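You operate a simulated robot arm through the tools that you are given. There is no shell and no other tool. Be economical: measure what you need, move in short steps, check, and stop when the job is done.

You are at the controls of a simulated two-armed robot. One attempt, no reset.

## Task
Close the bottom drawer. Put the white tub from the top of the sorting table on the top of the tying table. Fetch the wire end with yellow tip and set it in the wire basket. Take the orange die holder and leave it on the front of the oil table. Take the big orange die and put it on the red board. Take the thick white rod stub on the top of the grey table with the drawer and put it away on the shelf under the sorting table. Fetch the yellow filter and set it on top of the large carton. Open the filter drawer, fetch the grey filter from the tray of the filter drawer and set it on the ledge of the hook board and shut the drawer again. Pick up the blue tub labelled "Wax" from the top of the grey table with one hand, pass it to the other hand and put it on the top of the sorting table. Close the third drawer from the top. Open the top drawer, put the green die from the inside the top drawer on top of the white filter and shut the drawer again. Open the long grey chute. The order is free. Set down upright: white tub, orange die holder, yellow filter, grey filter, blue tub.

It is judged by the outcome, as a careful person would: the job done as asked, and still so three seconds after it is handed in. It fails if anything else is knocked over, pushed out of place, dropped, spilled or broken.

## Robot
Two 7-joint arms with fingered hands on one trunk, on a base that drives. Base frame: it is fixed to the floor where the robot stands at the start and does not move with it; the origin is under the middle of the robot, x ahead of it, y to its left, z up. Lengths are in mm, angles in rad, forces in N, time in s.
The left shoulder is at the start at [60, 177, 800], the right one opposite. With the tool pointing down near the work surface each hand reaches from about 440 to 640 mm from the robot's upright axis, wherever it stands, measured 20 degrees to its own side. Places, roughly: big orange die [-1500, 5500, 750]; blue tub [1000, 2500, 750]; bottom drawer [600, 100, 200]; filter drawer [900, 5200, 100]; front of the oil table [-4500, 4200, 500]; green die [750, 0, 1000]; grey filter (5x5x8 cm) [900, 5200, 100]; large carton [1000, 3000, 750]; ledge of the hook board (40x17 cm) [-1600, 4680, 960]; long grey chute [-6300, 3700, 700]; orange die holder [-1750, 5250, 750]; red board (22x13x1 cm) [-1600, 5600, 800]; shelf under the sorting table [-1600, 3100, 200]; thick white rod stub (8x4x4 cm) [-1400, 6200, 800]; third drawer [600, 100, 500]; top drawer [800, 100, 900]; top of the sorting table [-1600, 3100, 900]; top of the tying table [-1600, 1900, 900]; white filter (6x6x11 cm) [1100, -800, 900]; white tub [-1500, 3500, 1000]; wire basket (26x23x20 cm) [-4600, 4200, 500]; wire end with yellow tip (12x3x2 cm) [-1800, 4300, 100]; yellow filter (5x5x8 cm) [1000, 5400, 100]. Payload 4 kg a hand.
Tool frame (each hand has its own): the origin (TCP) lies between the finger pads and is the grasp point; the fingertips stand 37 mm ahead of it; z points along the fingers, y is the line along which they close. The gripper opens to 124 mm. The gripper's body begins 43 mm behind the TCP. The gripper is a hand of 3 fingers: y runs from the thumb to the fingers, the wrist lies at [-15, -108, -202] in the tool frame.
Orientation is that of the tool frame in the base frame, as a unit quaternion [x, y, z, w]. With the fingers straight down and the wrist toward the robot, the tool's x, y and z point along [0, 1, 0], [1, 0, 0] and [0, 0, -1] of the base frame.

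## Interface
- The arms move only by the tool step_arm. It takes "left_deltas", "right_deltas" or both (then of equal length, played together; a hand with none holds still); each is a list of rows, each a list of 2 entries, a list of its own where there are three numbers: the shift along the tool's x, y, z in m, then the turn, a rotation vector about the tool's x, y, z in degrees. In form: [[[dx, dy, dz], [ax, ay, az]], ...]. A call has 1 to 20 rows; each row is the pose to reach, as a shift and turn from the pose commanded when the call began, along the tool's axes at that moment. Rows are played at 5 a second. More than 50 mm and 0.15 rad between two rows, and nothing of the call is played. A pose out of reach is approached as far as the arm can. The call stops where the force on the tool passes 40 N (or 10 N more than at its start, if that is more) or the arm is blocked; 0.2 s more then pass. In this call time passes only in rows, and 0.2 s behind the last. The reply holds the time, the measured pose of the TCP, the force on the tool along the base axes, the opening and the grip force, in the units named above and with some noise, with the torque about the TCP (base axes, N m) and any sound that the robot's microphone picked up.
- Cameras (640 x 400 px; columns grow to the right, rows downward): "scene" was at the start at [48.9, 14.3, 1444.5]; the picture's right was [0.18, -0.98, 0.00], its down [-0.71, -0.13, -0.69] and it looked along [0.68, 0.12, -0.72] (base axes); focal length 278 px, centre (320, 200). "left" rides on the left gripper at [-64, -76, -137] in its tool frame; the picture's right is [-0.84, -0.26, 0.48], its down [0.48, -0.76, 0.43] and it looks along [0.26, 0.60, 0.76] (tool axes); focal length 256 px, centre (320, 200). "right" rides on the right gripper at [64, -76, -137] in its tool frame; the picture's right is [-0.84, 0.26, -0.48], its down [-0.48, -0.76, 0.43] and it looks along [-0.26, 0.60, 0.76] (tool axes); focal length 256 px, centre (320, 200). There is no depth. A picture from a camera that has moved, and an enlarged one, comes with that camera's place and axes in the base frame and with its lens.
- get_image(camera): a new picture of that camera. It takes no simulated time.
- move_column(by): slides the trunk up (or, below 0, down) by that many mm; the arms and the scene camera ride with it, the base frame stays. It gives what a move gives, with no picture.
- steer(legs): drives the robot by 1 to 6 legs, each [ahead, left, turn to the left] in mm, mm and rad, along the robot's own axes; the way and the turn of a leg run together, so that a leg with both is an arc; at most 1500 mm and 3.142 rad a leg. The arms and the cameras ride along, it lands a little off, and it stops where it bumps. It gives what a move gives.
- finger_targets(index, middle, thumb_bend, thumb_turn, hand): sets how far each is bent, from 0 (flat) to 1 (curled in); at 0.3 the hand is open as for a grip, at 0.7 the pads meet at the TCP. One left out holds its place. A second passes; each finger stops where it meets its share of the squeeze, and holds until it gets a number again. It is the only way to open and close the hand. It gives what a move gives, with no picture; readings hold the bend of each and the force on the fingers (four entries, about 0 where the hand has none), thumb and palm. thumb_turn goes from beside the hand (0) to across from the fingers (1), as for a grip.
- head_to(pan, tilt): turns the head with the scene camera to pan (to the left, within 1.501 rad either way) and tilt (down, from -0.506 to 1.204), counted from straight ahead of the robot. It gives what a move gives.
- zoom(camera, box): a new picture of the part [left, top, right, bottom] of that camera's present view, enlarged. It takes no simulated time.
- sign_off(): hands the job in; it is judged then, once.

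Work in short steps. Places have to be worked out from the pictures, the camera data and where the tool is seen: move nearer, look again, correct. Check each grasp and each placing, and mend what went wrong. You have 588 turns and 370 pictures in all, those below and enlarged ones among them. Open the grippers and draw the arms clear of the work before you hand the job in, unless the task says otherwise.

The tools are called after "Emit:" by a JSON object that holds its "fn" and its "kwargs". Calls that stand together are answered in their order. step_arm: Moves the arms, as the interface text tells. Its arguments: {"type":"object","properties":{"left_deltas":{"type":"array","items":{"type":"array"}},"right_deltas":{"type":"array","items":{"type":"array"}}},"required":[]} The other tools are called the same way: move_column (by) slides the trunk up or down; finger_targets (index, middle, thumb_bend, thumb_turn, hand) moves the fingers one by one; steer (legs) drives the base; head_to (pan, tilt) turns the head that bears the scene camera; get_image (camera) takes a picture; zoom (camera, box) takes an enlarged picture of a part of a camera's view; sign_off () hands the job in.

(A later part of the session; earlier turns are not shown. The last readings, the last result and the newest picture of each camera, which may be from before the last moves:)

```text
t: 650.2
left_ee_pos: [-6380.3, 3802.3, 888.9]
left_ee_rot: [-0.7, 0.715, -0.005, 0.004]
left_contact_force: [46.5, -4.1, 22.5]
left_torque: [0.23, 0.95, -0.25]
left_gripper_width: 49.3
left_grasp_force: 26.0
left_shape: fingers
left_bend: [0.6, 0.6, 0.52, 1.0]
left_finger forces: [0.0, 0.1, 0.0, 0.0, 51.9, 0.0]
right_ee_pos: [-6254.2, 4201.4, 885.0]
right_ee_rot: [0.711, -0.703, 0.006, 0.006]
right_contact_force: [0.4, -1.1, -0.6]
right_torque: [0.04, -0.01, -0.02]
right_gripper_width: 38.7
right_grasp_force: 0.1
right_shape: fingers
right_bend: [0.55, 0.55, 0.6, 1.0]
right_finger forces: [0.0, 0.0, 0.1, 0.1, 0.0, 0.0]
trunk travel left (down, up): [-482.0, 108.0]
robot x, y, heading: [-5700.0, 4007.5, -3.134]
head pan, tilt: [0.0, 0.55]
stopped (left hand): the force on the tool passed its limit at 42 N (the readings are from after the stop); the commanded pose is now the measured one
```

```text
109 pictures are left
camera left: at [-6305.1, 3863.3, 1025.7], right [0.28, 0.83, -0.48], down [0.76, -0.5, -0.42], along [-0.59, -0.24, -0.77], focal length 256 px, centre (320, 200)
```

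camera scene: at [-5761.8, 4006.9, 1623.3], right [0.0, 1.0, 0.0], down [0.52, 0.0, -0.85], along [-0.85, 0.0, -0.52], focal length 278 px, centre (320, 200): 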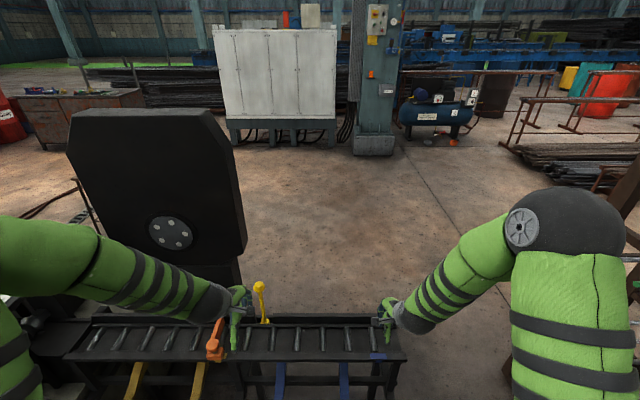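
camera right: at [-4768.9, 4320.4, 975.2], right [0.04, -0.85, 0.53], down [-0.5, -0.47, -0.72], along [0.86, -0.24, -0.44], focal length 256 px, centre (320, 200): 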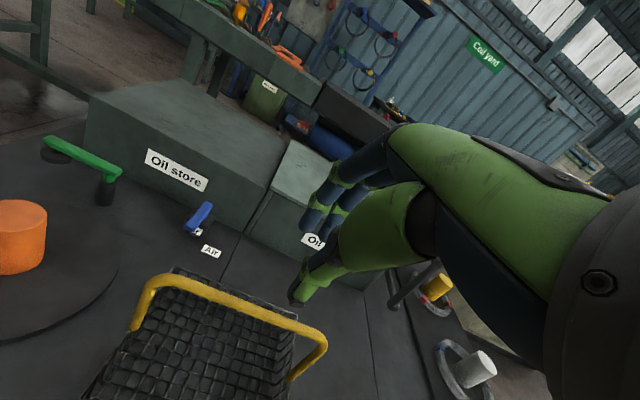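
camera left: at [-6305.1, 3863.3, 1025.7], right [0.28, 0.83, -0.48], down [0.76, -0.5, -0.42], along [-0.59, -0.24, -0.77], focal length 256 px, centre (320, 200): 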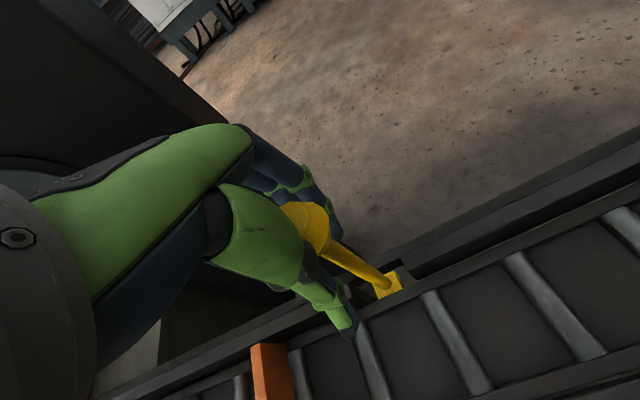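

Pushing away does not move it (52 N on the thumb). I relax the thumb and pull toward the robot with the fingers.

Emit:
{"fn": "finger_targets", "kwargs": {"hand": "left", "index": 0.65, "middle": 0.65, "thumb_bend": 0.45}}

Emit:
{"fn": "step_arm", "kwargs": {"left_deltas": [[[0, -0.02, 0], [0, 0, 0]], [[0, -0.04, 0], [0, 0, 0]], [[0, -0.06, 0], [0, 0, 0]]]}}

Emit:
{"fn": "get_image", "kwargs": {"camera": "left"}}

Emit:
{"fn": "zoom", "kwargs": {"camera": "scene", "box": [40, 230, 440, 400]}}

```text
t: 651.2
left_ee_pos: [-6387.0, 3801.2, 888.6]
left_ee_rot: [-0.7, 0.714, -0.004, 0.003]
left_contact_force: [5.9, -0.5, 14.9]
left_torque: [0.11, -0.09, -0.03]
left_gripper_width: 50.7
left_grasp_force: 6.3
left_shape: fingers
left_bend: [0.65, 0.65, 0.44, 0.99]
left_finger forces: [0.0, 0.0, 0.1, 0.0, 13.0, 0.1]
right_ee_pos: [-6258.1, 4203.5, 882.6]
right_ee_rot: [0.711, -0.703, 0.006, 0.005]
right_contact_force: [-0.3, 0.3, 0.9]
right_torque: [0.02, 0.01, 0.01]
right_gripper_width: 38.5
right_grasp_force: 0.1
right_shape: fingers
right_bend: [0.55, 0.55, 0.6, 1.0]
right_finger forces: [0.0, 0.0, 0.1, 0.0, 0.0, 0.0]
trunk travel left (down, up): [-482.0, 108.0]
robot x, y, heading: [-5699.3, 4006.6, -3.143]
head pan, tilt: [0.0, 0.55]
```

```text
t: 652.0
left_ee_pos: [-6324.2, 3801.1, 886.7]
left_ee_rot: [-0.7, 0.714, -0.005, 0.006]
left_contact_force: [0.7, -0.4, 2.7]
left_torque: [0.05, 0.58, 0.02]
left_gripper_width: 60.6
left_grasp_force: 7.5
left_shape: fingers
left_bend: [0.59, 0.65, 0.44, 0.99]
left_finger forces: [8.0, 0.1, 0.0, 0.1, 7.4, 0.0]
right_ee_pos: [-6257.4, 4203.5, 883.3]
right_ee_rot: [0.711, -0.703, 0.007, 0.004]
right_contact_force: [0.9, -0.1, -0.3]
right_torque: [-0.01, 0.03, 0.02]
right_gripper_width: 38.4
right_grasp_force: 0.0
right_shape: fingers
right_bend: [0.55, 0.55, 0.6, 1.0]
right_finger forces: [0.0, 0.0, 0.0, 0.0, 0.0, 0.0]
trunk travel left (down, up): [-482.0, 108.0]
robot x, y, heading: [-5702.0, 4012.0, -3.142]
head pan, tilt: [0.0, 0.55]
```

```text
108 pictures are left
camera left: at [-6249.7, 3862.5, 1023.2], right [0.28, 0.83, -0.48], down [0.76, -0.5, -0.42], along [-0.59, -0.24, -0.77], focal length 256 px, centre (320, 200)
```

left: 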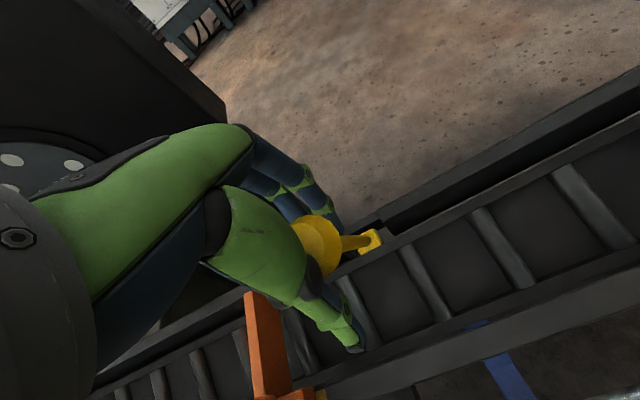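

```text
1.60 times, centred on (240, 315) of scene
camera zoom: at [-5759.2, 4006.8, 1623.3], right [0.0, 1.0, 0.0], down [0.52, 0.0, -0.85], along [-0.85, 0.0, -0.52], focal length 445 px, centre (448, 16)
```

zoom: 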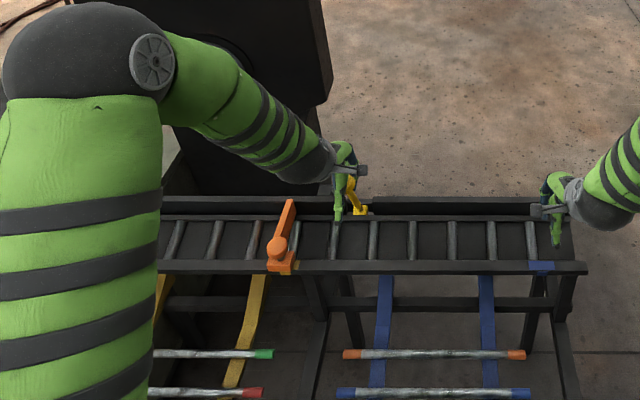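

The lever follows easily toward the robot. I continue along its arc (forward and down).

Emit:
{"fn": "step_arm", "kwargs": {"left_deltas": [[[0, -0.03, 0.012], [0, 0, 0]], [[0, -0.058, 0.036], [0, 0, 0]], [[0, -0.078, 0.062], [0, 0, 0]], [[0, -0.092, 0.09], [0, 0, 0]]]}}

Emit:
{"fn": "get_image", "kwargs": {"camera": "left"}}

Emit:
{"fn": "zoom", "kwargs": {"camera": "scene", "box": [40, 230, 440, 400]}}

```text
t: 652.8
left_ee_pos: [-6249.8, 3802.9, 835.0]
left_ee_rot: [-0.698, 0.717, -0.002, 0.003]
left_contact_force: [19.5, 0.0, 34.9]
left_torque: [0.67, 0.19, -0.69]
left_gripper_width: 74.5
left_grasp_force: 29.8
left_shape: fingers
left_bend: [0.56, 0.65, 0.4, 1.0]
left_finger forces: [14.3, 3.0, 0.0, 0.0, 42.7, 0.0]
right_ee_pos: [-6255.4, 4202.4, 883.0]
right_ee_rot: [0.712, -0.703, 0.007, 0.005]
right_contact_force: [0.0, -0.3, 0.0]
right_torque: [0.01, 0.0, 0.01]
right_gripper_width: 38.5
right_grasp_force: 0.1
right_shape: fingers
right_bend: [0.55, 0.55, 0.6, 1.0]
right_finger forces: [0.0, 0.0, 0.1, 0.0, 0.1, 0.0]
trunk travel left (down, up): [-482.0, 108.0]
robot x, y, heading: [-5696.0, 4006.1, -3.14]
head pan, tilt: [0.0, 0.55]
stopped in row 4 (left hand): the force on the tool passed its limit at 71 N (the readings are from after the stop); the commanded pose is now the measured one
```

```text
106 pictures are left
camera left: at [-6173.6, 3864.2, 970.8], right [0.28, 0.83, -0.48], down [0.75, -0.5, -0.43], along [-0.6, -0.24, -0.77], focal length 256 px, centre (320, 200)
```

left: 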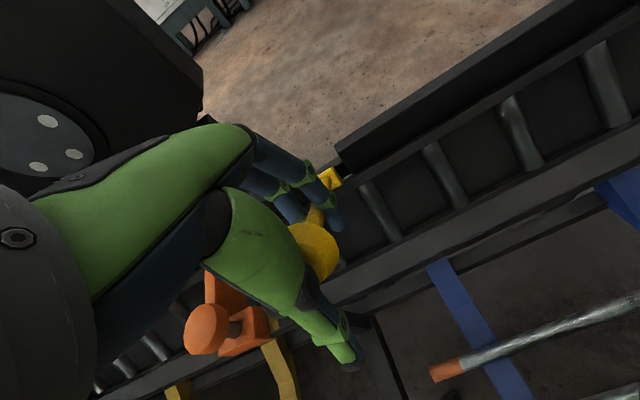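

```text
1.60 times, centred on (240, 315) of scene
camera zoom: at [-5755.9, 4007.3, 1623.8], right [0.0, 1.0, 0.0], down [0.52, 0.0, -0.85], along [-0.85, 0.0, -0.52], focal length 445 px, centre (448, 16)
```

zoom: 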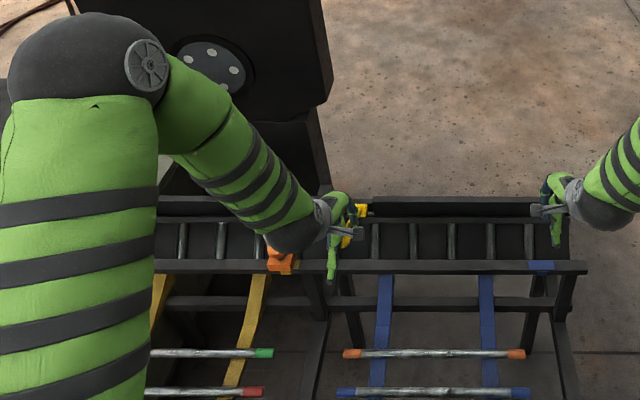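

I release the lever, raise the hand and look at what changed.

Emit:
{"fn": "finger_targets", "kwargs": {"hand": "left", "index": 0.5, "middle": 0.5, "thumb_bend": 0.3}}

Emit:
{"fn": "step_arm", "kwargs": {"left_deltas": [[[0, 0, -0.045], [0, 0, 0]], [[0, -0.03, -0.08], [0, 0, 0]], [[0, -0.07, -0.1], [0, 0, 0]], [[0, -0.115, -0.12], [0, 0, 0]], [[0, -0.16, -0.13], [0, 0, 0]]]}}

Emit:
{"fn": "get_image", "kwargs": {"camera": "left"}}

Emit:
{"fn": "zoom", "kwargs": {"camera": "scene", "box": [40, 230, 440, 400]}}

```text
t: 653.8
left_ee_pos: [-6252.0, 3803.4, 831.4]
left_ee_rot: [-0.696, 0.718, -0.005, 0.005]
left_contact_force: [8.9, 18.0, 0.2]
left_torque: [0.39, -0.22, -0.84]
left_gripper_width: 88.5
left_grasp_force: 10.5
left_shape: fingers
left_bend: [0.52, 0.51, 0.3, 0.98]
left_finger forces: [20.0, 1.5, 0.0, 0.1, 0.0, 0.1]
right_ee_pos: [-6257.6, 4203.6, 882.3]
right_ee_rot: [0.711, -0.703, 0.008, 0.005]
right_contact_force: [0.0, -0.6, 0.1]
right_torque: [-0.01, 0.01, 0.0]
right_gripper_width: 38.6
right_grasp_force: 0.1
right_shape: fingers
right_bend: [0.55, 0.55, 0.6, 1.0]
right_finger forces: [0.0, 0.0, 0.0, 0.0, 0.0, 0.0]
trunk travel left (down, up): [-482.0, 108.0]
robot x, y, heading: [-5702.5, 4006.4, -3.136]
head pan, tilt: [0.0, 0.55]
```

```text
t: 655.0
left_ee_pos: [-6153.8, 3801.1, 972.1]
left_ee_rot: [-0.698, 0.716, -0.003, 0.005]
left_contact_force: [0.2, 0.4, -0.1]
left_torque: [-0.02, 0.02, 0.01]
left_gripper_width: 92.7
left_grasp_force: 0.0
left_shape: fingers
left_bend: [0.5, 0.5, 0.3, 0.98]
left_finger forces: [0.0, 0.0, 0.1, 0.1, 0.0, 0.0]
left hand out of reach, approached as far as the arm can: row 4, 5
right_ee_pos: [-6257.8, 4202.1, 882.5]
right_ee_rot: [0.711, -0.704, 0.007, 0.004]
right_contact_force: [-0.2, 0.2, 0.3]
right_torque: [0.01, -0.01, -0.06]
right_gripper_width: 38.6
right_grasp_force: 0.1
right_shape: fingers
right_bend: [0.55, 0.55, 0.6, 1.0]
right_finger forces: [0.0, 0.1, 0.0, 0.1, 0.0, 0.1]
trunk travel left (down, up): [-482.0, 108.0]
robot x, y, heading: [-5700.7, 4005.5, -3.142]
head pan, tilt: [0.0, 0.55]
```

```text
104 pictures are left
camera left: at [-6078.3, 3861.4, 1109.7], right [0.28, 0.83, -0.48], down [0.75, -0.5, -0.43], along [-0.59, -0.24, -0.77], focal length 256 px, centre (320, 200)
```

left: 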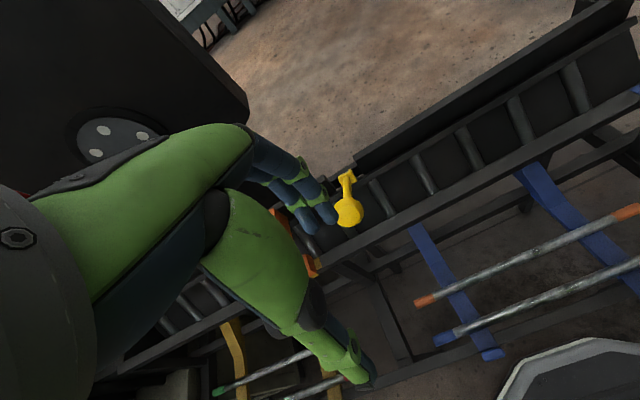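

```text
1.60 times, centred on (240, 315) of scene
camera zoom: at [-5759.0, 4006.9, 1623.4], right [0.0, 1.0, 0.0], down [0.52, 0.0, -0.85], along [-0.85, 0.0, -0.52], focal length 445 px, centre (448, 16)
```

zoom: 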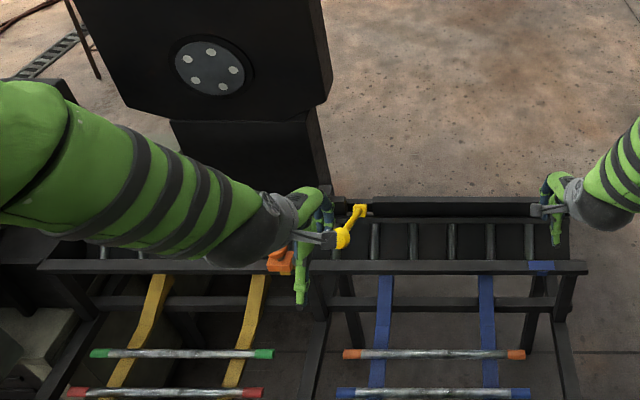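

The lever stays forward. I zoom to compare the trough.

Emit:
{"fn": "zoom", "kwargs": {"camera": "scene", "box": [230, 230, 420, 360]}}

Emit:
{"fn": "zoom", "kwargs": {"camera": "scene", "box": [40, 250, 250, 400]}}

```text
3.08 times, centred on (325, 295) of scene
camera zoom: at [-5759.0, 4006.9, 1623.4], right [0.0, 1.0, 0.0], down [0.52, 0.0, -0.85], along [-0.85, 0.0, -0.52], focal length 856 px, centre (305, -92)
```

zoom: 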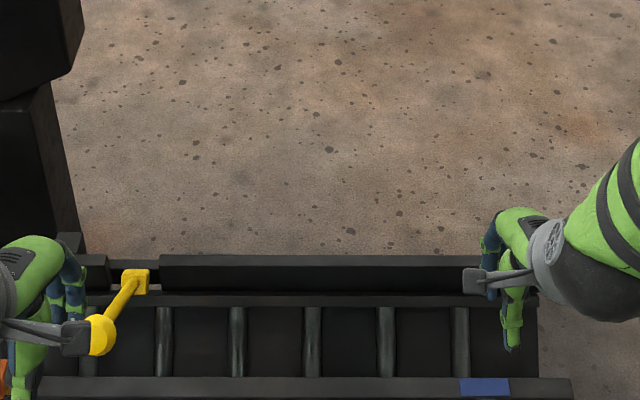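

```text
2.67 times, centred on (145, 325) of scene
camera zoom: at [-5759.0, 4006.9, 1623.4], right [0.0, 1.0, 0.0], down [0.52, 0.0, -0.85], along [-0.85, 0.0, -0.52], focal length 742 px, centre (787, -133)
```

zoom: 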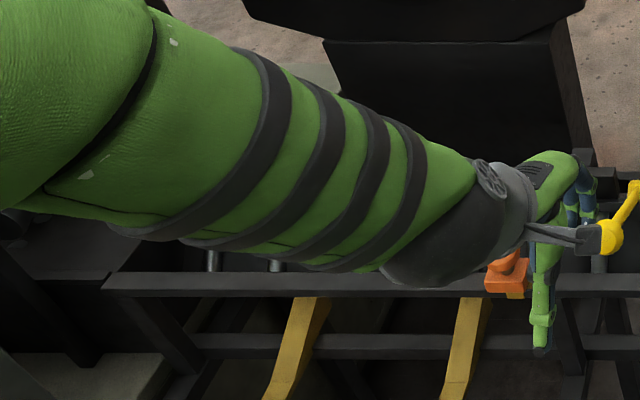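

The trough's back rail seems to have dropped ~30 mm with the lever. To be sure it is fully open I press the lever further down with closed fingers.

Emit:
{"fn": "finger_targets", "kwargs": {"hand": "left", "index": 0.7, "middle": 0.7, "thumb_bend": 0.68}}

Emit:
{"fn": "step_arm", "kwargs": {"left_deltas": [[[0, 0.045, 0], [0, 0, 0]], [[0.004, 0.09, 0.02], [0, 0, 0]], [[0.006, 0.122, 0.05], [0, 0, 0]], [[0.008, 0.125, 0.09], [0, 0, 0]]]}}

Emit:
{"fn": "get_image", "kwargs": {"camera": "left"}}

```text
t: 656.0
left_ee_pos: [-6156.1, 3800.8, 973.2]
left_ee_rot: [-0.698, 0.716, -0.004, 0.004]
left_contact_force: [0.3, 0.7, -0.2]
left_torque: [0.0, -0.01, 0.0]
left_gripper_width: 4.9
left_grasp_force: 0.0
left_shape: fingers
left_bend: [0.7, 0.7, 0.68, 1.0]
left_finger forces: [0.0, 0.1, 0.1, 0.0, 0.0, 0.1]
right_ee_pos: [-6257.2, 4202.9, 882.1]
right_ee_rot: [0.711, -0.703, 0.007, 0.004]
right_contact_force: [-0.5, 0.1, -0.1]
right_torque: [0.0, 0.02, 0.01]
right_gripper_width: 38.7
right_grasp_force: 0.0
right_shape: fingers
right_bend: [0.55, 0.55, 0.6, 1.0]
right_finger forces: [0.0, 0.0, 0.0, 0.0, 0.0, 0.0]
trunk travel left (down, up): [-482.0, 108.0]
robot x, y, heading: [-5697.8, 4009.2, -3.144]
head pan, tilt: [0.0, 0.55]
```

```text
t: 657.0
left_ee_pos: [-6281.3, 3795.5, 880.6]
left_ee_rot: [-0.698, 0.716, -0.003, 0.003]
left_contact_force: [-0.2, -0.3, 0.0]
left_torque: [-0.04, -0.02, 0.01]
left_gripper_width: 4.6
left_grasp_force: 0.0
left_shape: fingers
left_bend: [0.7, 0.7, 0.68, 1.0]
left_finger forces: [0.0, 0.0, 0.0, 0.0, 0.0, 0.0]
right_ee_pos: [-6258.2, 4201.5, 882.6]
right_ee_rot: [0.711, -0.703, 0.007, 0.004]
right_contact_force: [-1.6, 0.7, -0.2]
right_torque: [0.02, 0.0, 0.01]
right_gripper_width: 38.8
right_grasp_force: 0.0
right_shape: fingers
right_bend: [0.55, 0.55, 0.6, 1.0]
right_finger forces: [0.1, 0.0, 0.1, 0.0, 0.0, 0.1]
trunk travel left (down, up): [-482.0, 108.0]
robot x, y, heading: [-5704.6, 4009.1, -3.139]
head pan, tilt: [0.0, 0.55]
```

```text
100 pictures are left
camera left: at [-6205.7, 3856.5, 1016.1], right [0.28, 0.83, -0.48], down [0.75, -0.5, -0.43], along [-0.6, -0.24, -0.77], focal length 256 px, centre (320, 200)
```

left: 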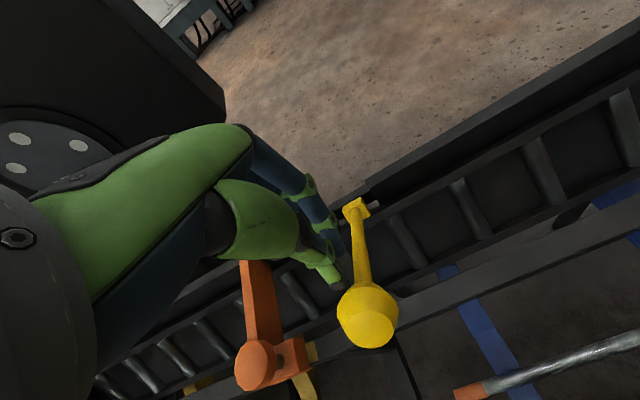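

The lever is at ~45–50°. I press down on its rod to swing it further.

Emit:
{"fn": "step_arm", "kwargs": {"left_deltas": [[[0.0, -0.02, 0.02], [0, 0, 0]], [[0.0, -0.03, 0.04], [0, 0, 0]], [[0.0, -0.035, 0.06], [0, 0, 0]], [[0, -0.04, 0.08], [0, 0, 0]]]}}

Emit:
{"fn": "get_image", "kwargs": {"camera": "left"}}

```text
t: 657.7
left_ee_pos: [-6258.3, 3785.8, 842.5]
left_ee_rot: [-0.703, 0.712, 0.001, -0.005]
left_contact_force: [-12.5, -9.9, -2.5]
left_torque: [0.06, -0.16, 0.08]
left_gripper_width: 0.9
left_grasp_force: 6.9
left_shape: fingers
left_bend: [0.7, 0.7, 0.71, 1.0]
left_finger forces: [1.1, 0.0, 0.0, 0.1, 14.3, 0.0]
right_ee_pos: [-6259.5, 4201.0, 879.5]
right_ee_rot: [0.711, -0.703, 0.007, 0.004]
right_contact_force: [0.1, -0.2, 0.9]
right_torque: [0.02, 0.04, 0.01]
right_gripper_width: 38.7
right_grasp_force: 0.1
right_shape: fingers
right_bend: [0.55, 0.55, 0.6, 1.0]
right_finger forces: [0.0, 0.1, 0.1, 0.0, 0.0, 0.0]
trunk travel left (down, up): [-482.0, 108.0]
robot x, y, heading: [-5705.5, 4005.7, -3.14]
head pan, tilt: [0.0, 0.55]
stopped in row 3 (left hand): the force on the tool passed its limit at 45 N (the readings are from after the stop); the commanded pose is now the measured one
```

```text
99 pictures are left
camera left: at [-6180.6, 3849.2, 977.6], right [0.26, 0.83, -0.49], down [0.75, -0.49, -0.44], along [-0.61, -0.25, -0.75], focal length 256 px, centre (320, 200)
```

left: 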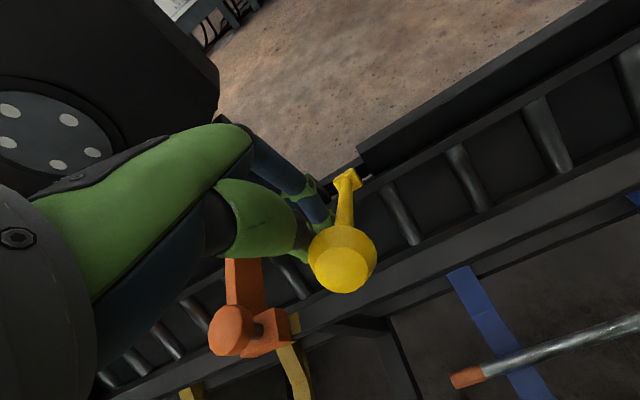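

The hand slipped beside the lever. I raise it, back off to the earlier viewpoint and compare.

Emit:
{"fn": "step_arm", "kwargs": {"left_deltas": [[[0.01, -0.02, -0.04], [0, 0, 0]], [[0.02, -0.03, -0.085], [0, 0, 0]], [[0.02, -0.04, -0.13], [0, 0, 0]]]}}

Emit:
{"fn": "steer", "kwargs": {"legs": [[-380, 0, 0], [0, 237, 0]]}}

Emit:
{"fn": "zoom", "kwargs": {"camera": "scene", "box": [180, 130, 480, 320]}}

Emit:
{"fn": "zoom", "kwargs": {"camera": "scene", "box": [270, 205, 370, 280]}}

```text
t: 658.5
left_ee_pos: [-6214.6, 3768.5, 973.1]
left_ee_rot: [-0.702, 0.713, 0.001, -0.002]
left_contact_force: [0.3, 0.1, 0.5]
left_torque: [-0.01, 0.0, -0.02]
left_gripper_width: 4.7
left_grasp_force: 0.1
left_shape: fingers
left_bend: [0.7, 0.7, 0.68, 1.0]
left_finger forces: [0.0, 0.0, 0.0, 0.0, 0.1, 0.0]
right_ee_pos: [-6257.7, 4201.6, 881.7]
right_ee_rot: [0.711, -0.703, 0.007, 0.004]
right_contact_force: [0.3, -0.3, -0.3]
right_torque: [-0.01, -0.02, -0.03]
right_gripper_width: 38.6
right_grasp_force: 0.2
right_shape: fingers
right_bend: [0.55, 0.55, 0.6, 1.0]
right_finger forces: [0.0, 0.1, 0.1, 0.1, 0.1, 0.1]
trunk travel left (down, up): [-482.0, 108.0]
robot x, y, heading: [-5701.2, 4008.9, -3.136]
head pan, tilt: [0.0, 0.55]
```

```text
t: 662.2
left_ee_pos: [-5834.0, 3531.1, 973.0]
left_ee_rot: [-0.702, 0.712, 0.002, -0.003]
left_contact_force: [-0.3, -0.8, 0.2]
left_torque: [0.04, 0.01, -0.02]
left_gripper_width: 4.9
left_grasp_force: 0.0
left_shape: fingers
left_bend: [0.7, 0.7, 0.68, 1.0]
left_finger forces: [0.0, 0.0, 0.0, 0.1, 0.0, 0.1]
right_ee_pos: [-5878.5, 3964.7, 882.8]
right_ee_rot: [0.711, -0.703, 0.006, 0.004]
right_contact_force: [-0.4, -0.9, -0.3]
right_torque: [0.04, 0.03, -0.01]
right_gripper_width: 38.5
right_grasp_force: 0.1
right_shape: fingers
right_bend: [0.55, 0.55, 0.6, 1.0]
right_finger forces: [0.1, 0.0, 0.0, 0.0, 0.1, 0.0]
trunk travel left (down, up): [-482.0, 108.0]
robot x, y, heading: [-5321.9, 3770.9, -3.135]
head pan, tilt: [0.0, 0.55]
```

```text
2.11 times, centred on (330, 225) of scene
camera zoom: at [-5380.1, 3769.2, 1623.4], right [0.0, 1.0, 0.0], down [0.52, 0.0, -0.85], along [-0.85, 0.0, -0.52], focal length 585 px, centre (299, 147)
```

zoom: 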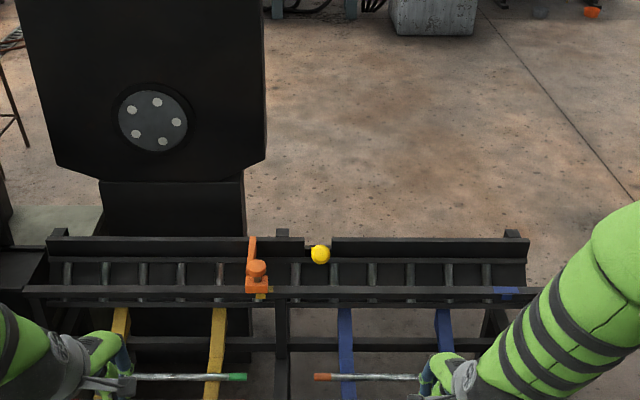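

```text
5.33 times, centred on (320, 242) of scene
camera zoom: at [-5380.1, 3769.2, 1623.4], right [0.0, 1.0, 0.0], down [0.52, 0.0, -0.85], along [-0.85, 0.0, -0.52], focal length 1483 px, centre (320, -27)
```

zoom: 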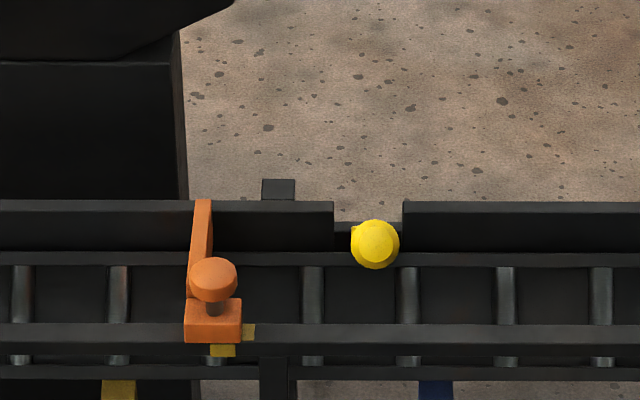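

Now it is clear: the trough floor with its rollers has swung down below the front rail — the chute is opening with the lever (now at ~48°). I pull once more to make sure it reaches its stop.

Emit:
{"fn": "finger_targets", "kwargs": {"hand": "left", "index": 0.3, "middle": 0.3, "thumb_bend": 0.3}}

Emit:
{"fn": "steer", "kwargs": {"legs": [[0, -272, 0], [380, 0, 0]]}}

Emit:
{"fn": "step_arm", "kwargs": {"left_deltas": [[[0, 0.02, 0.01], [0, 0, 0]], [[0, 0.045, 0.03], [0, 0, 0]]]}}

Emit:
{"fn": "get_image", "kwargs": {"camera": "left"}}

```text
t: 663.2
left_ee_pos: [-5834.9, 3531.9, 973.7]
left_ee_rot: [-0.702, 0.712, 0.001, -0.003]
left_contact_force: [-0.1, 0.1, 0.2]
left_torque: [-0.01, -0.03, 0.0]
left_gripper_width: 123.3
left_grasp_force: 0.0
left_shape: fingers
left_bend: [0.3, 0.3, 0.3, 0.98]
left_finger forces: [0.0, 0.0, 0.1, 0.0, 0.1, 0.0]
right_ee_pos: [-5878.1, 3966.3, 882.5]
right_ee_rot: [0.711, -0.703, 0.007, 0.005]
right_contact_force: [-0.2, -0.4, -0.2]
right_torque: [0.01, 0.03, 0.01]
right_gripper_width: 38.6
right_grasp_force: 0.1
right_shape: fingers
right_bend: [0.55, 0.55, 0.6, 1.0]
right_finger forces: [0.1, 0.0, 0.1, 0.0, 0.1, 0.0]
trunk travel left (down, up): [-482.0, 108.0]
robot x, y, heading: [-5324.0, 3770.7, -3.135]
head pan, tilt: [0.0, 0.55]
```

```text
t: 667.2
left_ee_pos: [-6216.2, 3804.5, 973.6]
left_ee_rot: [-0.702, 0.712, -0.001, -0.002]
left_contact_force: [-0.3, 0.6, -0.3]
left_torque: [0.02, -0.01, -0.01]
left_gripper_width: 123.0
left_grasp_force: 0.1
left_shape: fingers
left_bend: [0.3, 0.3, 0.3, 0.98]
left_finger forces: [0.1, 0.0, 0.0, 0.0, 0.0, 0.1]
right_ee_pos: [-6258.2, 4236.8, 881.5]
right_ee_rot: [0.711, -0.703, 0.008, 0.004]
right_contact_force: [-0.6, -0.1, -1.1]
right_torque: [0.0, -0.04, -0.01]
right_gripper_width: 38.3
right_grasp_force: 0.1
right_shape: fingers
right_bend: [0.55, 0.55, 0.6, 1.0]
right_finger forces: [0.0, 0.1, 0.0, 0.0, 0.0, 0.0]
trunk travel left (down, up): [-482.0, 108.0]
robot x, y, heading: [-5700.1, 4045.5, -3.136]
head pan, tilt: [0.0, 0.55]
```

```text
t: 667.8
left_ee_pos: [-6261.7, 3804.9, 942.3]
left_ee_rot: [-0.701, 0.713, 0.0, -0.002]
left_contact_force: [-0.3, 0.2, -0.3]
left_torque: [0.01, -0.02, 0.02]
left_gripper_width: 123.3
left_grasp_force: 0.0
left_shape: fingers
left_bend: [0.3, 0.3, 0.3, 0.98]
left_finger forces: [0.0, 0.1, 0.0, 0.0, 0.1, 0.0]
right_ee_pos: [-6258.8, 4236.2, 881.6]
right_ee_rot: [0.712, -0.702, 0.007, 0.004]
right_contact_force: [-0.9, 0.3, 0.1]
right_torque: [-0.01, 0.04, 0.02]
right_gripper_width: 38.3
right_grasp_force: 0.1
right_shape: fingers
right_bend: [0.55, 0.55, 0.6, 1.0]
right_finger forces: [0.1, 0.1, 0.0, 0.0, 0.0, 0.0]
trunk travel left (down, up): [-482.0, 108.0]
robot x, y, heading: [-5700.4, 4045.0, -3.14]
head pan, tilt: [0.0, 0.55]
```

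```text
96 pictures are left
camera left: at [-6184.7, 3867.0, 1077.3], right [0.27, 0.83, -0.49], down [0.75, -0.5, -0.44], along [-0.6, -0.25, -0.76], focal length 256 px, centre (320, 200)
```

left: 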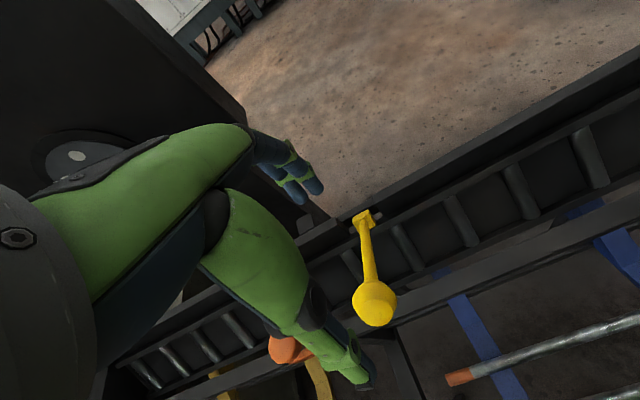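

Ball now at (-6236, 3807, 852). I lower the hand around it, close and pull along the arc.

Emit:
{"fn": "step_arm", "kwargs": {"left_deltas": [[[0, -0.015, 0.04], [0, 0, 0]], [[0, -0.018, 0.085], [0, 0, 0]]]}}

Emit:
{"fn": "finger_targets", "kwargs": {"hand": "left", "index": 0.62, "middle": 0.62, "thumb_bend": 0.45}}

Emit:
{"fn": "step_arm", "kwargs": {"left_deltas": [[[0, -0.015, 0.012], [0, 0, 0]], [[0, -0.03, 0.026], [0, 0, 0]], [[0, -0.045, 0.042], [0, 0, 0]], [[0, -0.058, 0.06], [0, 0, 0]]]}}

Emit:
{"fn": "get_image", "kwargs": {"camera": "left"}}

```text
t: 668.4
left_ee_pos: [-6244.7, 3804.1, 857.6]
left_ee_rot: [-0.702, 0.712, 0.001, -0.001]
left_contact_force: [-1.2, 0.6, 0.0]
left_torque: [0.01, -0.01, 0.03]
left_gripper_width: 123.0
left_grasp_force: 0.1
left_shape: fingers
left_bend: [0.3, 0.3, 0.3, 0.98]
left_finger forces: [0.1, 0.1, 0.0, 0.0, 0.0, 0.0]
right_ee_pos: [-6258.5, 4237.3, 882.5]
right_ee_rot: [0.711, -0.703, 0.007, 0.005]
right_contact_force: [0.2, 0.3, -0.4]
right_torque: [0.0, -0.01, -0.02]
right_gripper_width: 38.4
right_grasp_force: 0.0
right_shape: fingers
right_bend: [0.55, 0.55, 0.6, 1.0]
right_finger forces: [0.0, 0.0, 0.0, 0.0, 0.0, 0.0]
trunk travel left (down, up): [-482.0, 108.0]
robot x, y, heading: [-5702.1, 4045.5, -3.137]
head pan, tilt: [0.0, 0.55]
```

```text
t: 669.4
left_ee_pos: [-6247.0, 3804.7, 858.7]
left_ee_rot: [-0.702, 0.713, 0.002, -0.003]
left_contact_force: [-13.5, 6.0, 7.4]
left_torque: [0.31, 0.69, -0.11]
left_gripper_width: 68.0
left_grasp_force: 7.4
left_shape: fingers
left_bend: [0.53, 0.6, 0.45, 0.99]
left_finger forces: [11.9, 3.0, 0.0, 0.1, 0.1, 0.1]
right_ee_pos: [-6259.7, 4236.9, 880.8]
right_ee_rot: [0.711, -0.703, 0.007, 0.004]
right_contact_force: [-0.7, 0.8, 0.0]
right_torque: [-0.01, 0.02, -0.01]
right_gripper_width: 38.4
right_grasp_force: 0.0
right_shape: fingers
right_bend: [0.55, 0.55, 0.6, 1.0]
right_finger forces: [0.1, 0.0, 0.0, 0.0, 0.0, 0.2]
trunk travel left (down, up): [-482.0, 108.0]
robot x, y, heading: [-5697.5, 4043.1, -3.14]
head pan, tilt: [0.0, 0.55]
```

```text
t: 670.1
left_ee_pos: [-6216.9, 3804.7, 830.6]
left_ee_rot: [-0.701, 0.713, 0.01, -0.012]
left_contact_force: [-8.9, 3.5, 11.0]
left_torque: [-0.03, 0.24, 0.06]
left_gripper_width: 58.6
left_grasp_force: 16.1
left_shape: fingers
left_bend: [0.57, 0.62, 0.45, 0.99]
left_finger forces: [20.9, 10.6, 0.1, 0.0, 0.0, 0.0]
right_ee_pos: [-6258.8, 4237.7, 882.4]
right_ee_rot: [0.711, -0.703, 0.007, 0.004]
right_contact_force: [0.7, -0.3, -0.8]
right_torque: [0.0, -0.01, -0.02]
right_gripper_width: 38.6
right_grasp_force: 0.1
right_shape: fingers
right_bend: [0.55, 0.55, 0.6, 1.0]
right_finger forces: [0.1, 0.0, 0.0, 0.0, 0.0, 0.0]
trunk travel left (down, up): [-482.0, 108.0]
robot x, y, heading: [-5696.9, 4038.3, -3.143]
head pan, tilt: [0.0, 0.55]
stopped in row 3 (left hand): the force on the tool passed its limit at 50 N (the readings are from after the stop); the commanded pose is now the measured one
```

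```text
95 pictures are left
camera left: at [-6135.9, 3868.1, 963.4], right [0.26, 0.83, -0.49], down [0.74, -0.5, -0.46], along [-0.62, -0.25, -0.74], focal length 256 px, centre (320, 200)
```

left: 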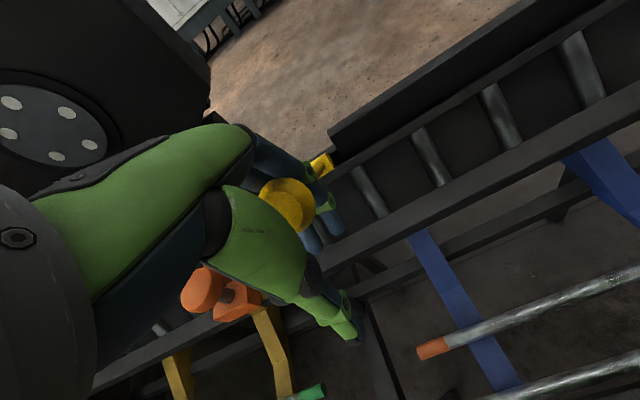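

The lever is against its stop (50 N). I release and withdraw upward without touching it.

Emit:
{"fn": "finger_targets", "kwargs": {"hand": "left", "index": 0.3, "middle": 0.3, "thumb_bend": 0.3}}

Emit:
{"fn": "step_arm", "kwargs": {"left_deltas": [[[0, 0, -0.04], [0, 0, 0]], [[0, 0, -0.085], [0, 0, 0]], [[0, 0, -0.13], [0, 0, 0]]]}}

Emit:
{"fn": "steer", "kwargs": {"legs": [[-380, 0, 0], [0, 272, 0]]}}

Emit:
{"fn": "zoom", "kwargs": {"camera": "scene", "box": [180, 180, 480, 320]}}

```text
t: 671.1
left_ee_pos: [-6213.0, 3806.0, 828.3]
left_ee_rot: [-0.701, 0.713, 0.007, -0.009]
left_contact_force: [9.3, 12.0, 0.5]
left_torque: [-0.02, -0.08, -0.81]
left_gripper_width: 117.1
left_grasp_force: 9.8
left_shape: fingers
left_bend: [0.34, 0.31, 0.3, 0.98]
left_finger forces: [16.6, 2.5, 0.0, 0.0, 0.1, 0.0]
right_ee_pos: [-6257.1, 4238.4, 882.9]
right_ee_rot: [0.711, -0.703, 0.007, 0.004]
right_contact_force: [0.4, -0.2, -0.6]
right_torque: [-0.01, 0.02, -0.01]
right_gripper_width: 38.7
right_grasp_force: 0.3
right_shape: fingers
right_bend: [0.55, 0.55, 0.6, 1.0]
right_finger forces: [0.0, 0.0, 0.0, 0.1, 0.0, 0.1]
trunk travel left (down, up): [-482.0, 108.0]
robot x, y, heading: [-5700.7, 4040.1, -3.141]
head pan, tilt: [0.0, 0.55]
```

```text
t: 671.9
left_ee_pos: [-6210.8, 3804.6, 957.9]
left_ee_rot: [-0.702, 0.712, 0.007, -0.01]
left_contact_force: [-0.6, 0.1, -0.2]
left_torque: [-0.02, 0.02, 0.0]
left_gripper_width: 123.7
left_grasp_force: 0.1
left_shape: fingers
left_bend: [0.3, 0.3, 0.3, 0.98]
left_finger forces: [0.0, 0.0, 0.0, 0.1, 0.0, 0.0]
right_ee_pos: [-6257.6, 4236.6, 882.3]
right_ee_rot: [0.711, -0.703, 0.007, 0.005]
right_contact_force: [0.4, 0.5, -0.3]
right_torque: [0.02, 0.02, 0.01]
right_gripper_width: 38.5
right_grasp_force: 0.1
right_shape: fingers
right_bend: [0.55, 0.55, 0.6, 1.0]
right_finger forces: [0.0, 0.0, 0.0, 0.1, 0.0, 0.1]
trunk travel left (down, up): [-482.0, 108.0]
robot x, y, heading: [-5698.9, 4044.8, -3.134]
head pan, tilt: [0.0, 0.55]
```

```text
t: 675.9
left_ee_pos: [-5822.1, 3527.4, 956.9]
left_ee_rot: [-0.703, 0.711, 0.007, -0.009]
left_contact_force: [0.4, -0.3, 0.2]
left_torque: [0.01, 0.02, 0.0]
left_gripper_width: 123.5
left_grasp_force: 0.1
left_shape: fingers
left_bend: [0.3, 0.3, 0.3, 0.98]
left_finger forces: [0.1, 0.1, 0.0, 0.0, 0.0, 0.1]
right_ee_pos: [-5871.8, 3958.4, 882.1]
right_ee_rot: [0.713, -0.702, 0.006, 0.004]
right_contact_force: [-0.1, -0.3, 0.0]
right_torque: [0.03, -0.03, -0.01]
right_gripper_width: 38.3
right_grasp_force: 0.0
right_shape: fingers
right_bend: [0.55, 0.55, 0.6, 1.0]
right_finger forces: [0.0, 0.1, 0.0, 0.0, 0.0, 0.1]
trunk travel left (down, up): [-482.0, 108.0]
robot x, y, heading: [-5313.3, 3765.8, -3.134]
head pan, tilt: [0.0, 0.55]
```

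```text
2.13 times, centred on (330, 250) of scene
camera zoom: at [-5373.4, 3765.6, 1623.4], right [-0.01, 1.0, 0.0], down [0.52, 0.0, -0.85], along [-0.85, -0.01, -0.52], focal length 593 px, centre (299, 93)
```

zoom: 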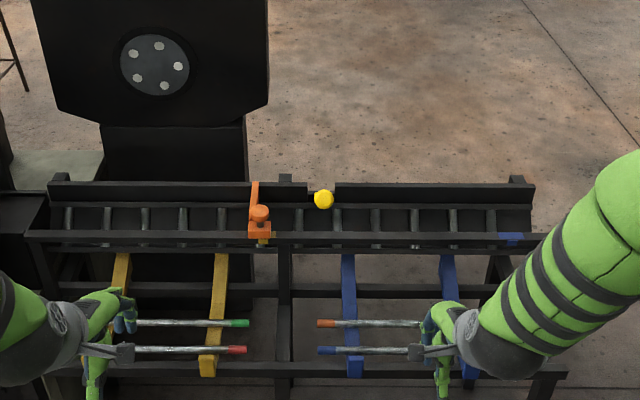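

The chute is open. Next the white tub on the sorting table: back along the known route (y≈6420), then into the table aisle.

Emit:
{"fn": "steer", "kwargs": {"legs": [[0, -1350, 0], [0, -1300, 0], [-1350, 0, 0], [-1350, 0, 0]]}}

Emit:
{"fn": "steer", "kwargs": {"legs": [[0, 0, 1.57], [0, 0, 1.57]]}}

```text
t: 701.4
left_ee_pos: [-3139.1, 6164.8, 957.6]
left_ee_rot: [-0.698, 0.716, 0.007, -0.01]
left_contact_force: [-0.4, 0.2, -1.1]
left_torque: [0.02, -0.02, 0.04]
left_gripper_width: 123.9
left_grasp_force: 0.1
left_shape: fingers
left_bend: [0.3, 0.3, 0.3, 0.98]
left_finger forces: [0.1, 0.0, 0.0, 0.1, 0.1, 0.0]
right_ee_pos: [-3182.5, 6597.2, 881.6]
right_ee_rot: [0.707, -0.707, 0.006, 0.004]
right_contact_force: [0.9, 0.8, -0.2]
right_torque: [-0.06, -0.01, 0.03]
right_gripper_width: 38.6
right_grasp_force: 0.1
right_shape: fingers
right_bend: [0.55, 0.55, 0.6, 1.0]
right_finger forces: [0.0, 0.0, 0.1, 0.1, 0.0, 0.1]
trunk travel left (down, up): [-482.0, 108.0]
robot x, y, heading: [-2624.7, 6395.4, 3.136]
head pan, tilt: [0.0, 0.55]
```

```text
t: 709.4
left_ee_pos: [-2112.1, 6627.3, 958.0]
left_ee_rot: [0.718, 0.696, 0.008, 0.008]
left_contact_force: [-0.2, -0.3, 0.9]
left_torque: [-0.01, 0.01, 0.02]
left_gripper_width: 123.6
left_grasp_force: 0.0
left_shape: fingers
left_bend: [0.3, 0.3, 0.3, 0.98]
left_finger forces: [0.0, 0.1, 0.1, 0.0, 0.0, 0.0]
right_ee_pos: [-2072.1, 6193.8, 881.4]
right_ee_rot: [0.708, 0.706, 0.005, -0.006]
right_contact_force: [-0.8, 1.3, -0.3]
right_torque: [0.02, -0.04, 0.0]
right_gripper_width: 38.5
right_grasp_force: 0.0
right_shape: fingers
right_bend: [0.55, 0.55, 0.6, 1.0]
right_finger forces: [0.0, 0.0, 0.0, 0.0, 0.0, 0.0]
trunk travel left (down, up): [-482.0, 108.0]
robot x, y, heading: [-2625.8, 6395.7, -0.009]
head pan, tilt: [0.0, 0.55]
```

Emit:
{"fn": "steer", "kwargs": {"legs": [[0, -1500, 0.009], [0, -1400, 0]]}}

Emit:
{"fn": "head_to", "kwargs": {"pan": 0.0, "tilt": 0.6}}

Emit:
{"fn": "finger_targets", "kwargs": {"hand": "right", "index": 0.3, "middle": 0.3, "thumb_bend": 0.3}}

Emit:
{"fn": "get_image", "kwargs": {"camera": "scene"}}

```text
t: 723.5
left_ee_pos: [-2129.0, 3715.8, 957.2]
left_ee_rot: [0.717, 0.697, 0.009, 0.006]
left_contact_force: [0.8, -0.4, 0.1]
left_torque: [0.0, -0.01, -0.03]
left_gripper_width: 123.5
left_grasp_force: 0.1
left_shape: fingers
left_bend: [0.3, 0.3, 0.3, 0.98]
left_finger forces: [0.0, 0.0, 0.0, 0.1, 0.1, 0.0]
right_ee_pos: [-2085.3, 3281.8, 881.4]
right_ee_rot: [0.707, 0.707, 0.005, -0.007]
right_contact_force: [0.2, 0.5, -0.5]
right_torque: [-0.01, -0.02, 0.01]
right_gripper_width: 38.4
right_grasp_force: 0.1
right_shape: fingers
right_bend: [0.55, 0.55, 0.6, 1.0]
right_finger forces: [0.1, 0.0, 0.0, 0.0, 0.1, 0.0]
trunk travel left (down, up): [-482.0, 108.0]
robot x, y, heading: [-2640.5, 3482.5, -0.01]
head pan, tilt: [0.0, 0.55]
```

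```text
t: 724.1
left_ee_pos: [-2127.8, 3715.1, 956.8]
left_ee_rot: [0.717, 0.697, 0.008, 0.007]
left_contact_force: [0.8, 0.2, -0.2]
left_torque: [0.03, 0.01, 0.02]
left_gripper_width: 123.8
left_grasp_force: 0.0
left_shape: fingers
left_bend: [0.3, 0.3, 0.3, 0.98]
left_finger forces: [0.1, 0.0, 0.0, 0.0, 0.0, 0.0]
right_ee_pos: [-2086.2, 3283.4, 881.9]
right_ee_rot: [0.706, 0.708, 0.005, -0.007]
right_contact_force: [-0.5, 0.2, 0.0]
right_torque: [0.0, -0.02, 0.0]
right_gripper_width: 38.6
right_grasp_force: 0.1
right_shape: fingers
right_bend: [0.55, 0.55, 0.6, 1.0]
right_finger forces: [0.0, 0.0, 0.0, 0.0, 0.0, 0.0]
trunk travel left (down, up): [-482.0, 108.0]
robot x, y, heading: [-2641.2, 3482.1, -0.008]
head pan, tilt: [0.0, 0.6]
```

```text
t: 725.1
left_ee_pos: [-2129.1, 3715.7, 955.9]
left_ee_rot: [0.716, 0.698, 0.009, 0.007]
left_contact_force: [-0.4, -0.1, 0.3]
left_torque: [-0.03, -0.03, -0.03]
left_gripper_width: 123.5
left_grasp_force: 0.1
left_shape: fingers
left_bend: [0.3, 0.3, 0.3, 0.98]
left_finger forces: [0.0, 0.0, 0.1, 0.1, 0.0, 0.0]
right_ee_pos: [-2087.1, 3283.2, 881.8]
right_ee_rot: [0.707, 0.707, 0.005, -0.006]
right_contact_force: [-0.6, 0.2, -0.6]
right_torque: [0.0, -0.02, -0.04]
right_gripper_width: 123.4
right_grasp_force: 0.0
right_shape: fingers
right_bend: [0.3, 0.3, 0.3, 0.98]
right_finger forces: [0.1, 0.0, 0.1, 0.0, 0.1, 0.1]
trunk travel left (down, up): [-482.0, 108.0]
robot x, y, heading: [-2647.5, 3484.1, -0.005]
head pan, tilt: [0.0, 0.6]
```

```text
93 pictures are left
camera scene: at [-2583.4, 3482.7, 1618.9], right [-0.01, -1.0, 0.0], down [-0.56, 0.0, -0.82], along [0.82, -0.01, -0.57], focal length 278 px, centre (320, 200)
```

scene: 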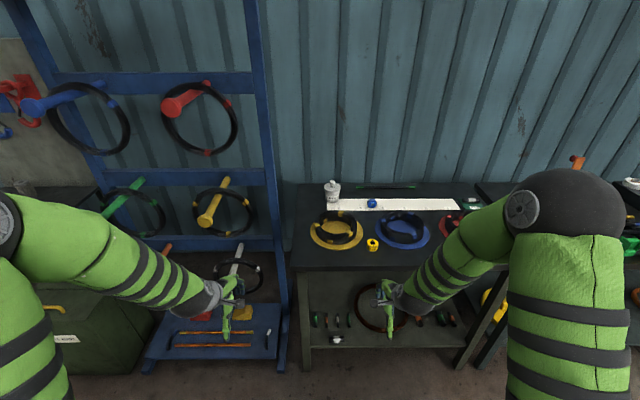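

White tub ≈ (-1521, 3410, 930). I'll use the left hand. I raise the trunk and the right hand, and move in front.

Emit:
{"fn": "move_column", "kwargs": {"by": 108}}

Emit:
{"fn": "step_arm", "kwargs": {"right_deltas": [[[0, -0.02, -0.04], [0, 0, 0]], [[0, -0.05, -0.08], [0, 0, 0]]], "left_deltas": [[[0, 0, -0.02], [0, 0, 0]], [[0, 0, -0.04], [0, 0, 0]]]}}

Emit:
{"fn": "steer", "kwargs": {"legs": [[0, -304, 0], [400, 0, 0]]}}

Emit:
{"fn": "get_image", "kwargs": {"camera": "left"}}

Emit:
{"fn": "get_image", "kwargs": {"camera": "scene"}}

```text
t: 726.5
left_ee_pos: [-2128.4, 3714.8, 1066.3]
left_ee_rot: [0.716, 0.698, 0.009, 0.007]
left_contact_force: [-0.6, -0.5, -0.1]
left_torque: [0.03, 0.01, 0.01]
left_gripper_width: 123.6
left_grasp_force: 0.0
left_shape: fingers
left_bend: [0.3, 0.3, 0.3, 0.98]
left_finger forces: [0.0, 0.0, 0.0, 0.1, 0.0, 0.0]
right_ee_pos: [-2085.2, 3282.4, 990.8]
right_ee_rot: [0.706, 0.708, 0.005, -0.007]
right_contact_force: [0.3, 0.5, 0.5]
right_torque: [0.01, 0.01, -0.01]
right_gripper_width: 123.0
right_grasp_force: 0.1
right_shape: fingers
right_bend: [0.3, 0.3, 0.3, 0.98]
right_finger forces: [0.0, 0.1, 0.0, 0.0, 0.0, 0.0]
trunk travel left (down, up): [-590.0, 0.0]
robot x, y, heading: [-2641.0, 3481.1, -0.008]
head pan, tilt: [0.0, 0.6]
```

```text
t: 727.1
left_ee_pos: [-2131.6, 3715.1, 1106.0]
left_ee_rot: [0.716, 0.698, 0.01, 0.008]
left_contact_force: [-0.3, 0.1, 0.6]
left_torque: [-0.01, -0.04, 0.01]
left_gripper_width: 123.3
left_grasp_force: 0.1
left_shape: fingers
left_bend: [0.3, 0.3, 0.3, 0.98]
left_finger forces: [0.0, 0.0, 0.1, 0.0, 0.0, 0.0]
right_ee_pos: [-2135.1, 3281.5, 1070.3]
right_ee_rot: [0.707, 0.707, 0.004, -0.006]
right_contact_force: [-0.6, -0.1, 0.0]
right_torque: [-0.02, -0.07, -0.02]
right_gripper_width: 123.5
right_grasp_force: 0.1
right_shape: fingers
right_bend: [0.3, 0.3, 0.3, 0.98]
right_finger forces: [0.1, 0.0, 0.0, 0.0, 0.0, 0.0]
trunk travel left (down, up): [-590.0, 0.0]
robot x, y, heading: [-2642.1, 3483.6, -0.009]
head pan, tilt: [0.0, 0.6]
```

```text
t: 731.3
left_ee_pos: [-1730.2, 3405.7, 1106.4]
left_ee_rot: [0.717, 0.697, 0.009, 0.008]
left_contact_force: [-0.2, 0.7, -0.4]
left_torque: [0.05, 0.01, -0.03]
left_gripper_width: 123.9
left_grasp_force: 0.1
left_shape: fingers
left_bend: [0.3, 0.3, 0.3, 0.98]
left_finger forces: [0.1, 0.1, 0.0, 0.0, 0.0, 0.1]
right_ee_pos: [-1734.7, 2972.3, 1071.0]
right_ee_rot: [0.706, 0.708, 0.005, -0.008]
right_contact_force: [0.5, -0.1, -0.1]
right_torque: [0.01, 0.02, 0.02]
right_gripper_width: 123.2
right_grasp_force: 0.0
right_shape: fingers
right_bend: [0.3, 0.3, 0.3, 0.98]
right_finger forces: [0.0, 0.1, 0.1, 0.0, 0.1, 0.0]
trunk travel left (down, up): [-590.0, 0.0]
robot x, y, heading: [-2244.7, 3177.1, -0.009]
head pan, tilt: [0.0, 0.6]
```

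```text
92 pictures are left
camera left: at [-1810.8, 3343.6, 1238.9], right [-0.27, -0.83, -0.49], down [-0.74, 0.5, -0.45], along [0.62, 0.24, -0.75], focal length 256 px, centre (320, 200)
```

left: 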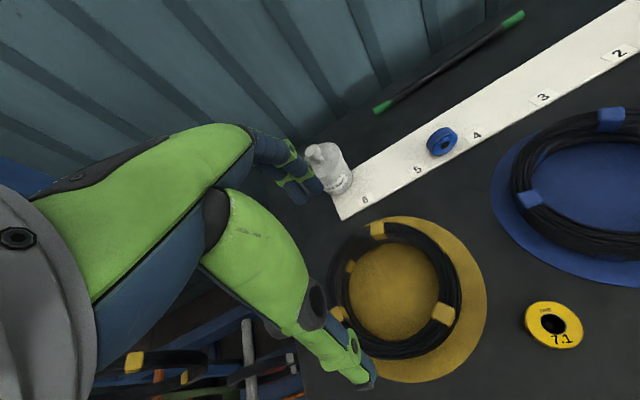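

```text
91 pictures are left
camera scene: at [-2183.2, 3173.8, 1726.8], right [-0.01, -1.0, 0.0], down [-0.57, 0.0, -0.82], along [0.82, -0.01, -0.57], focal length 278 px, centre (320, 200)
```

scene: 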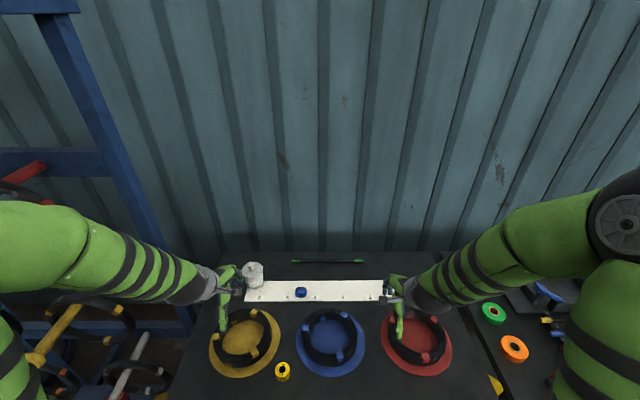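

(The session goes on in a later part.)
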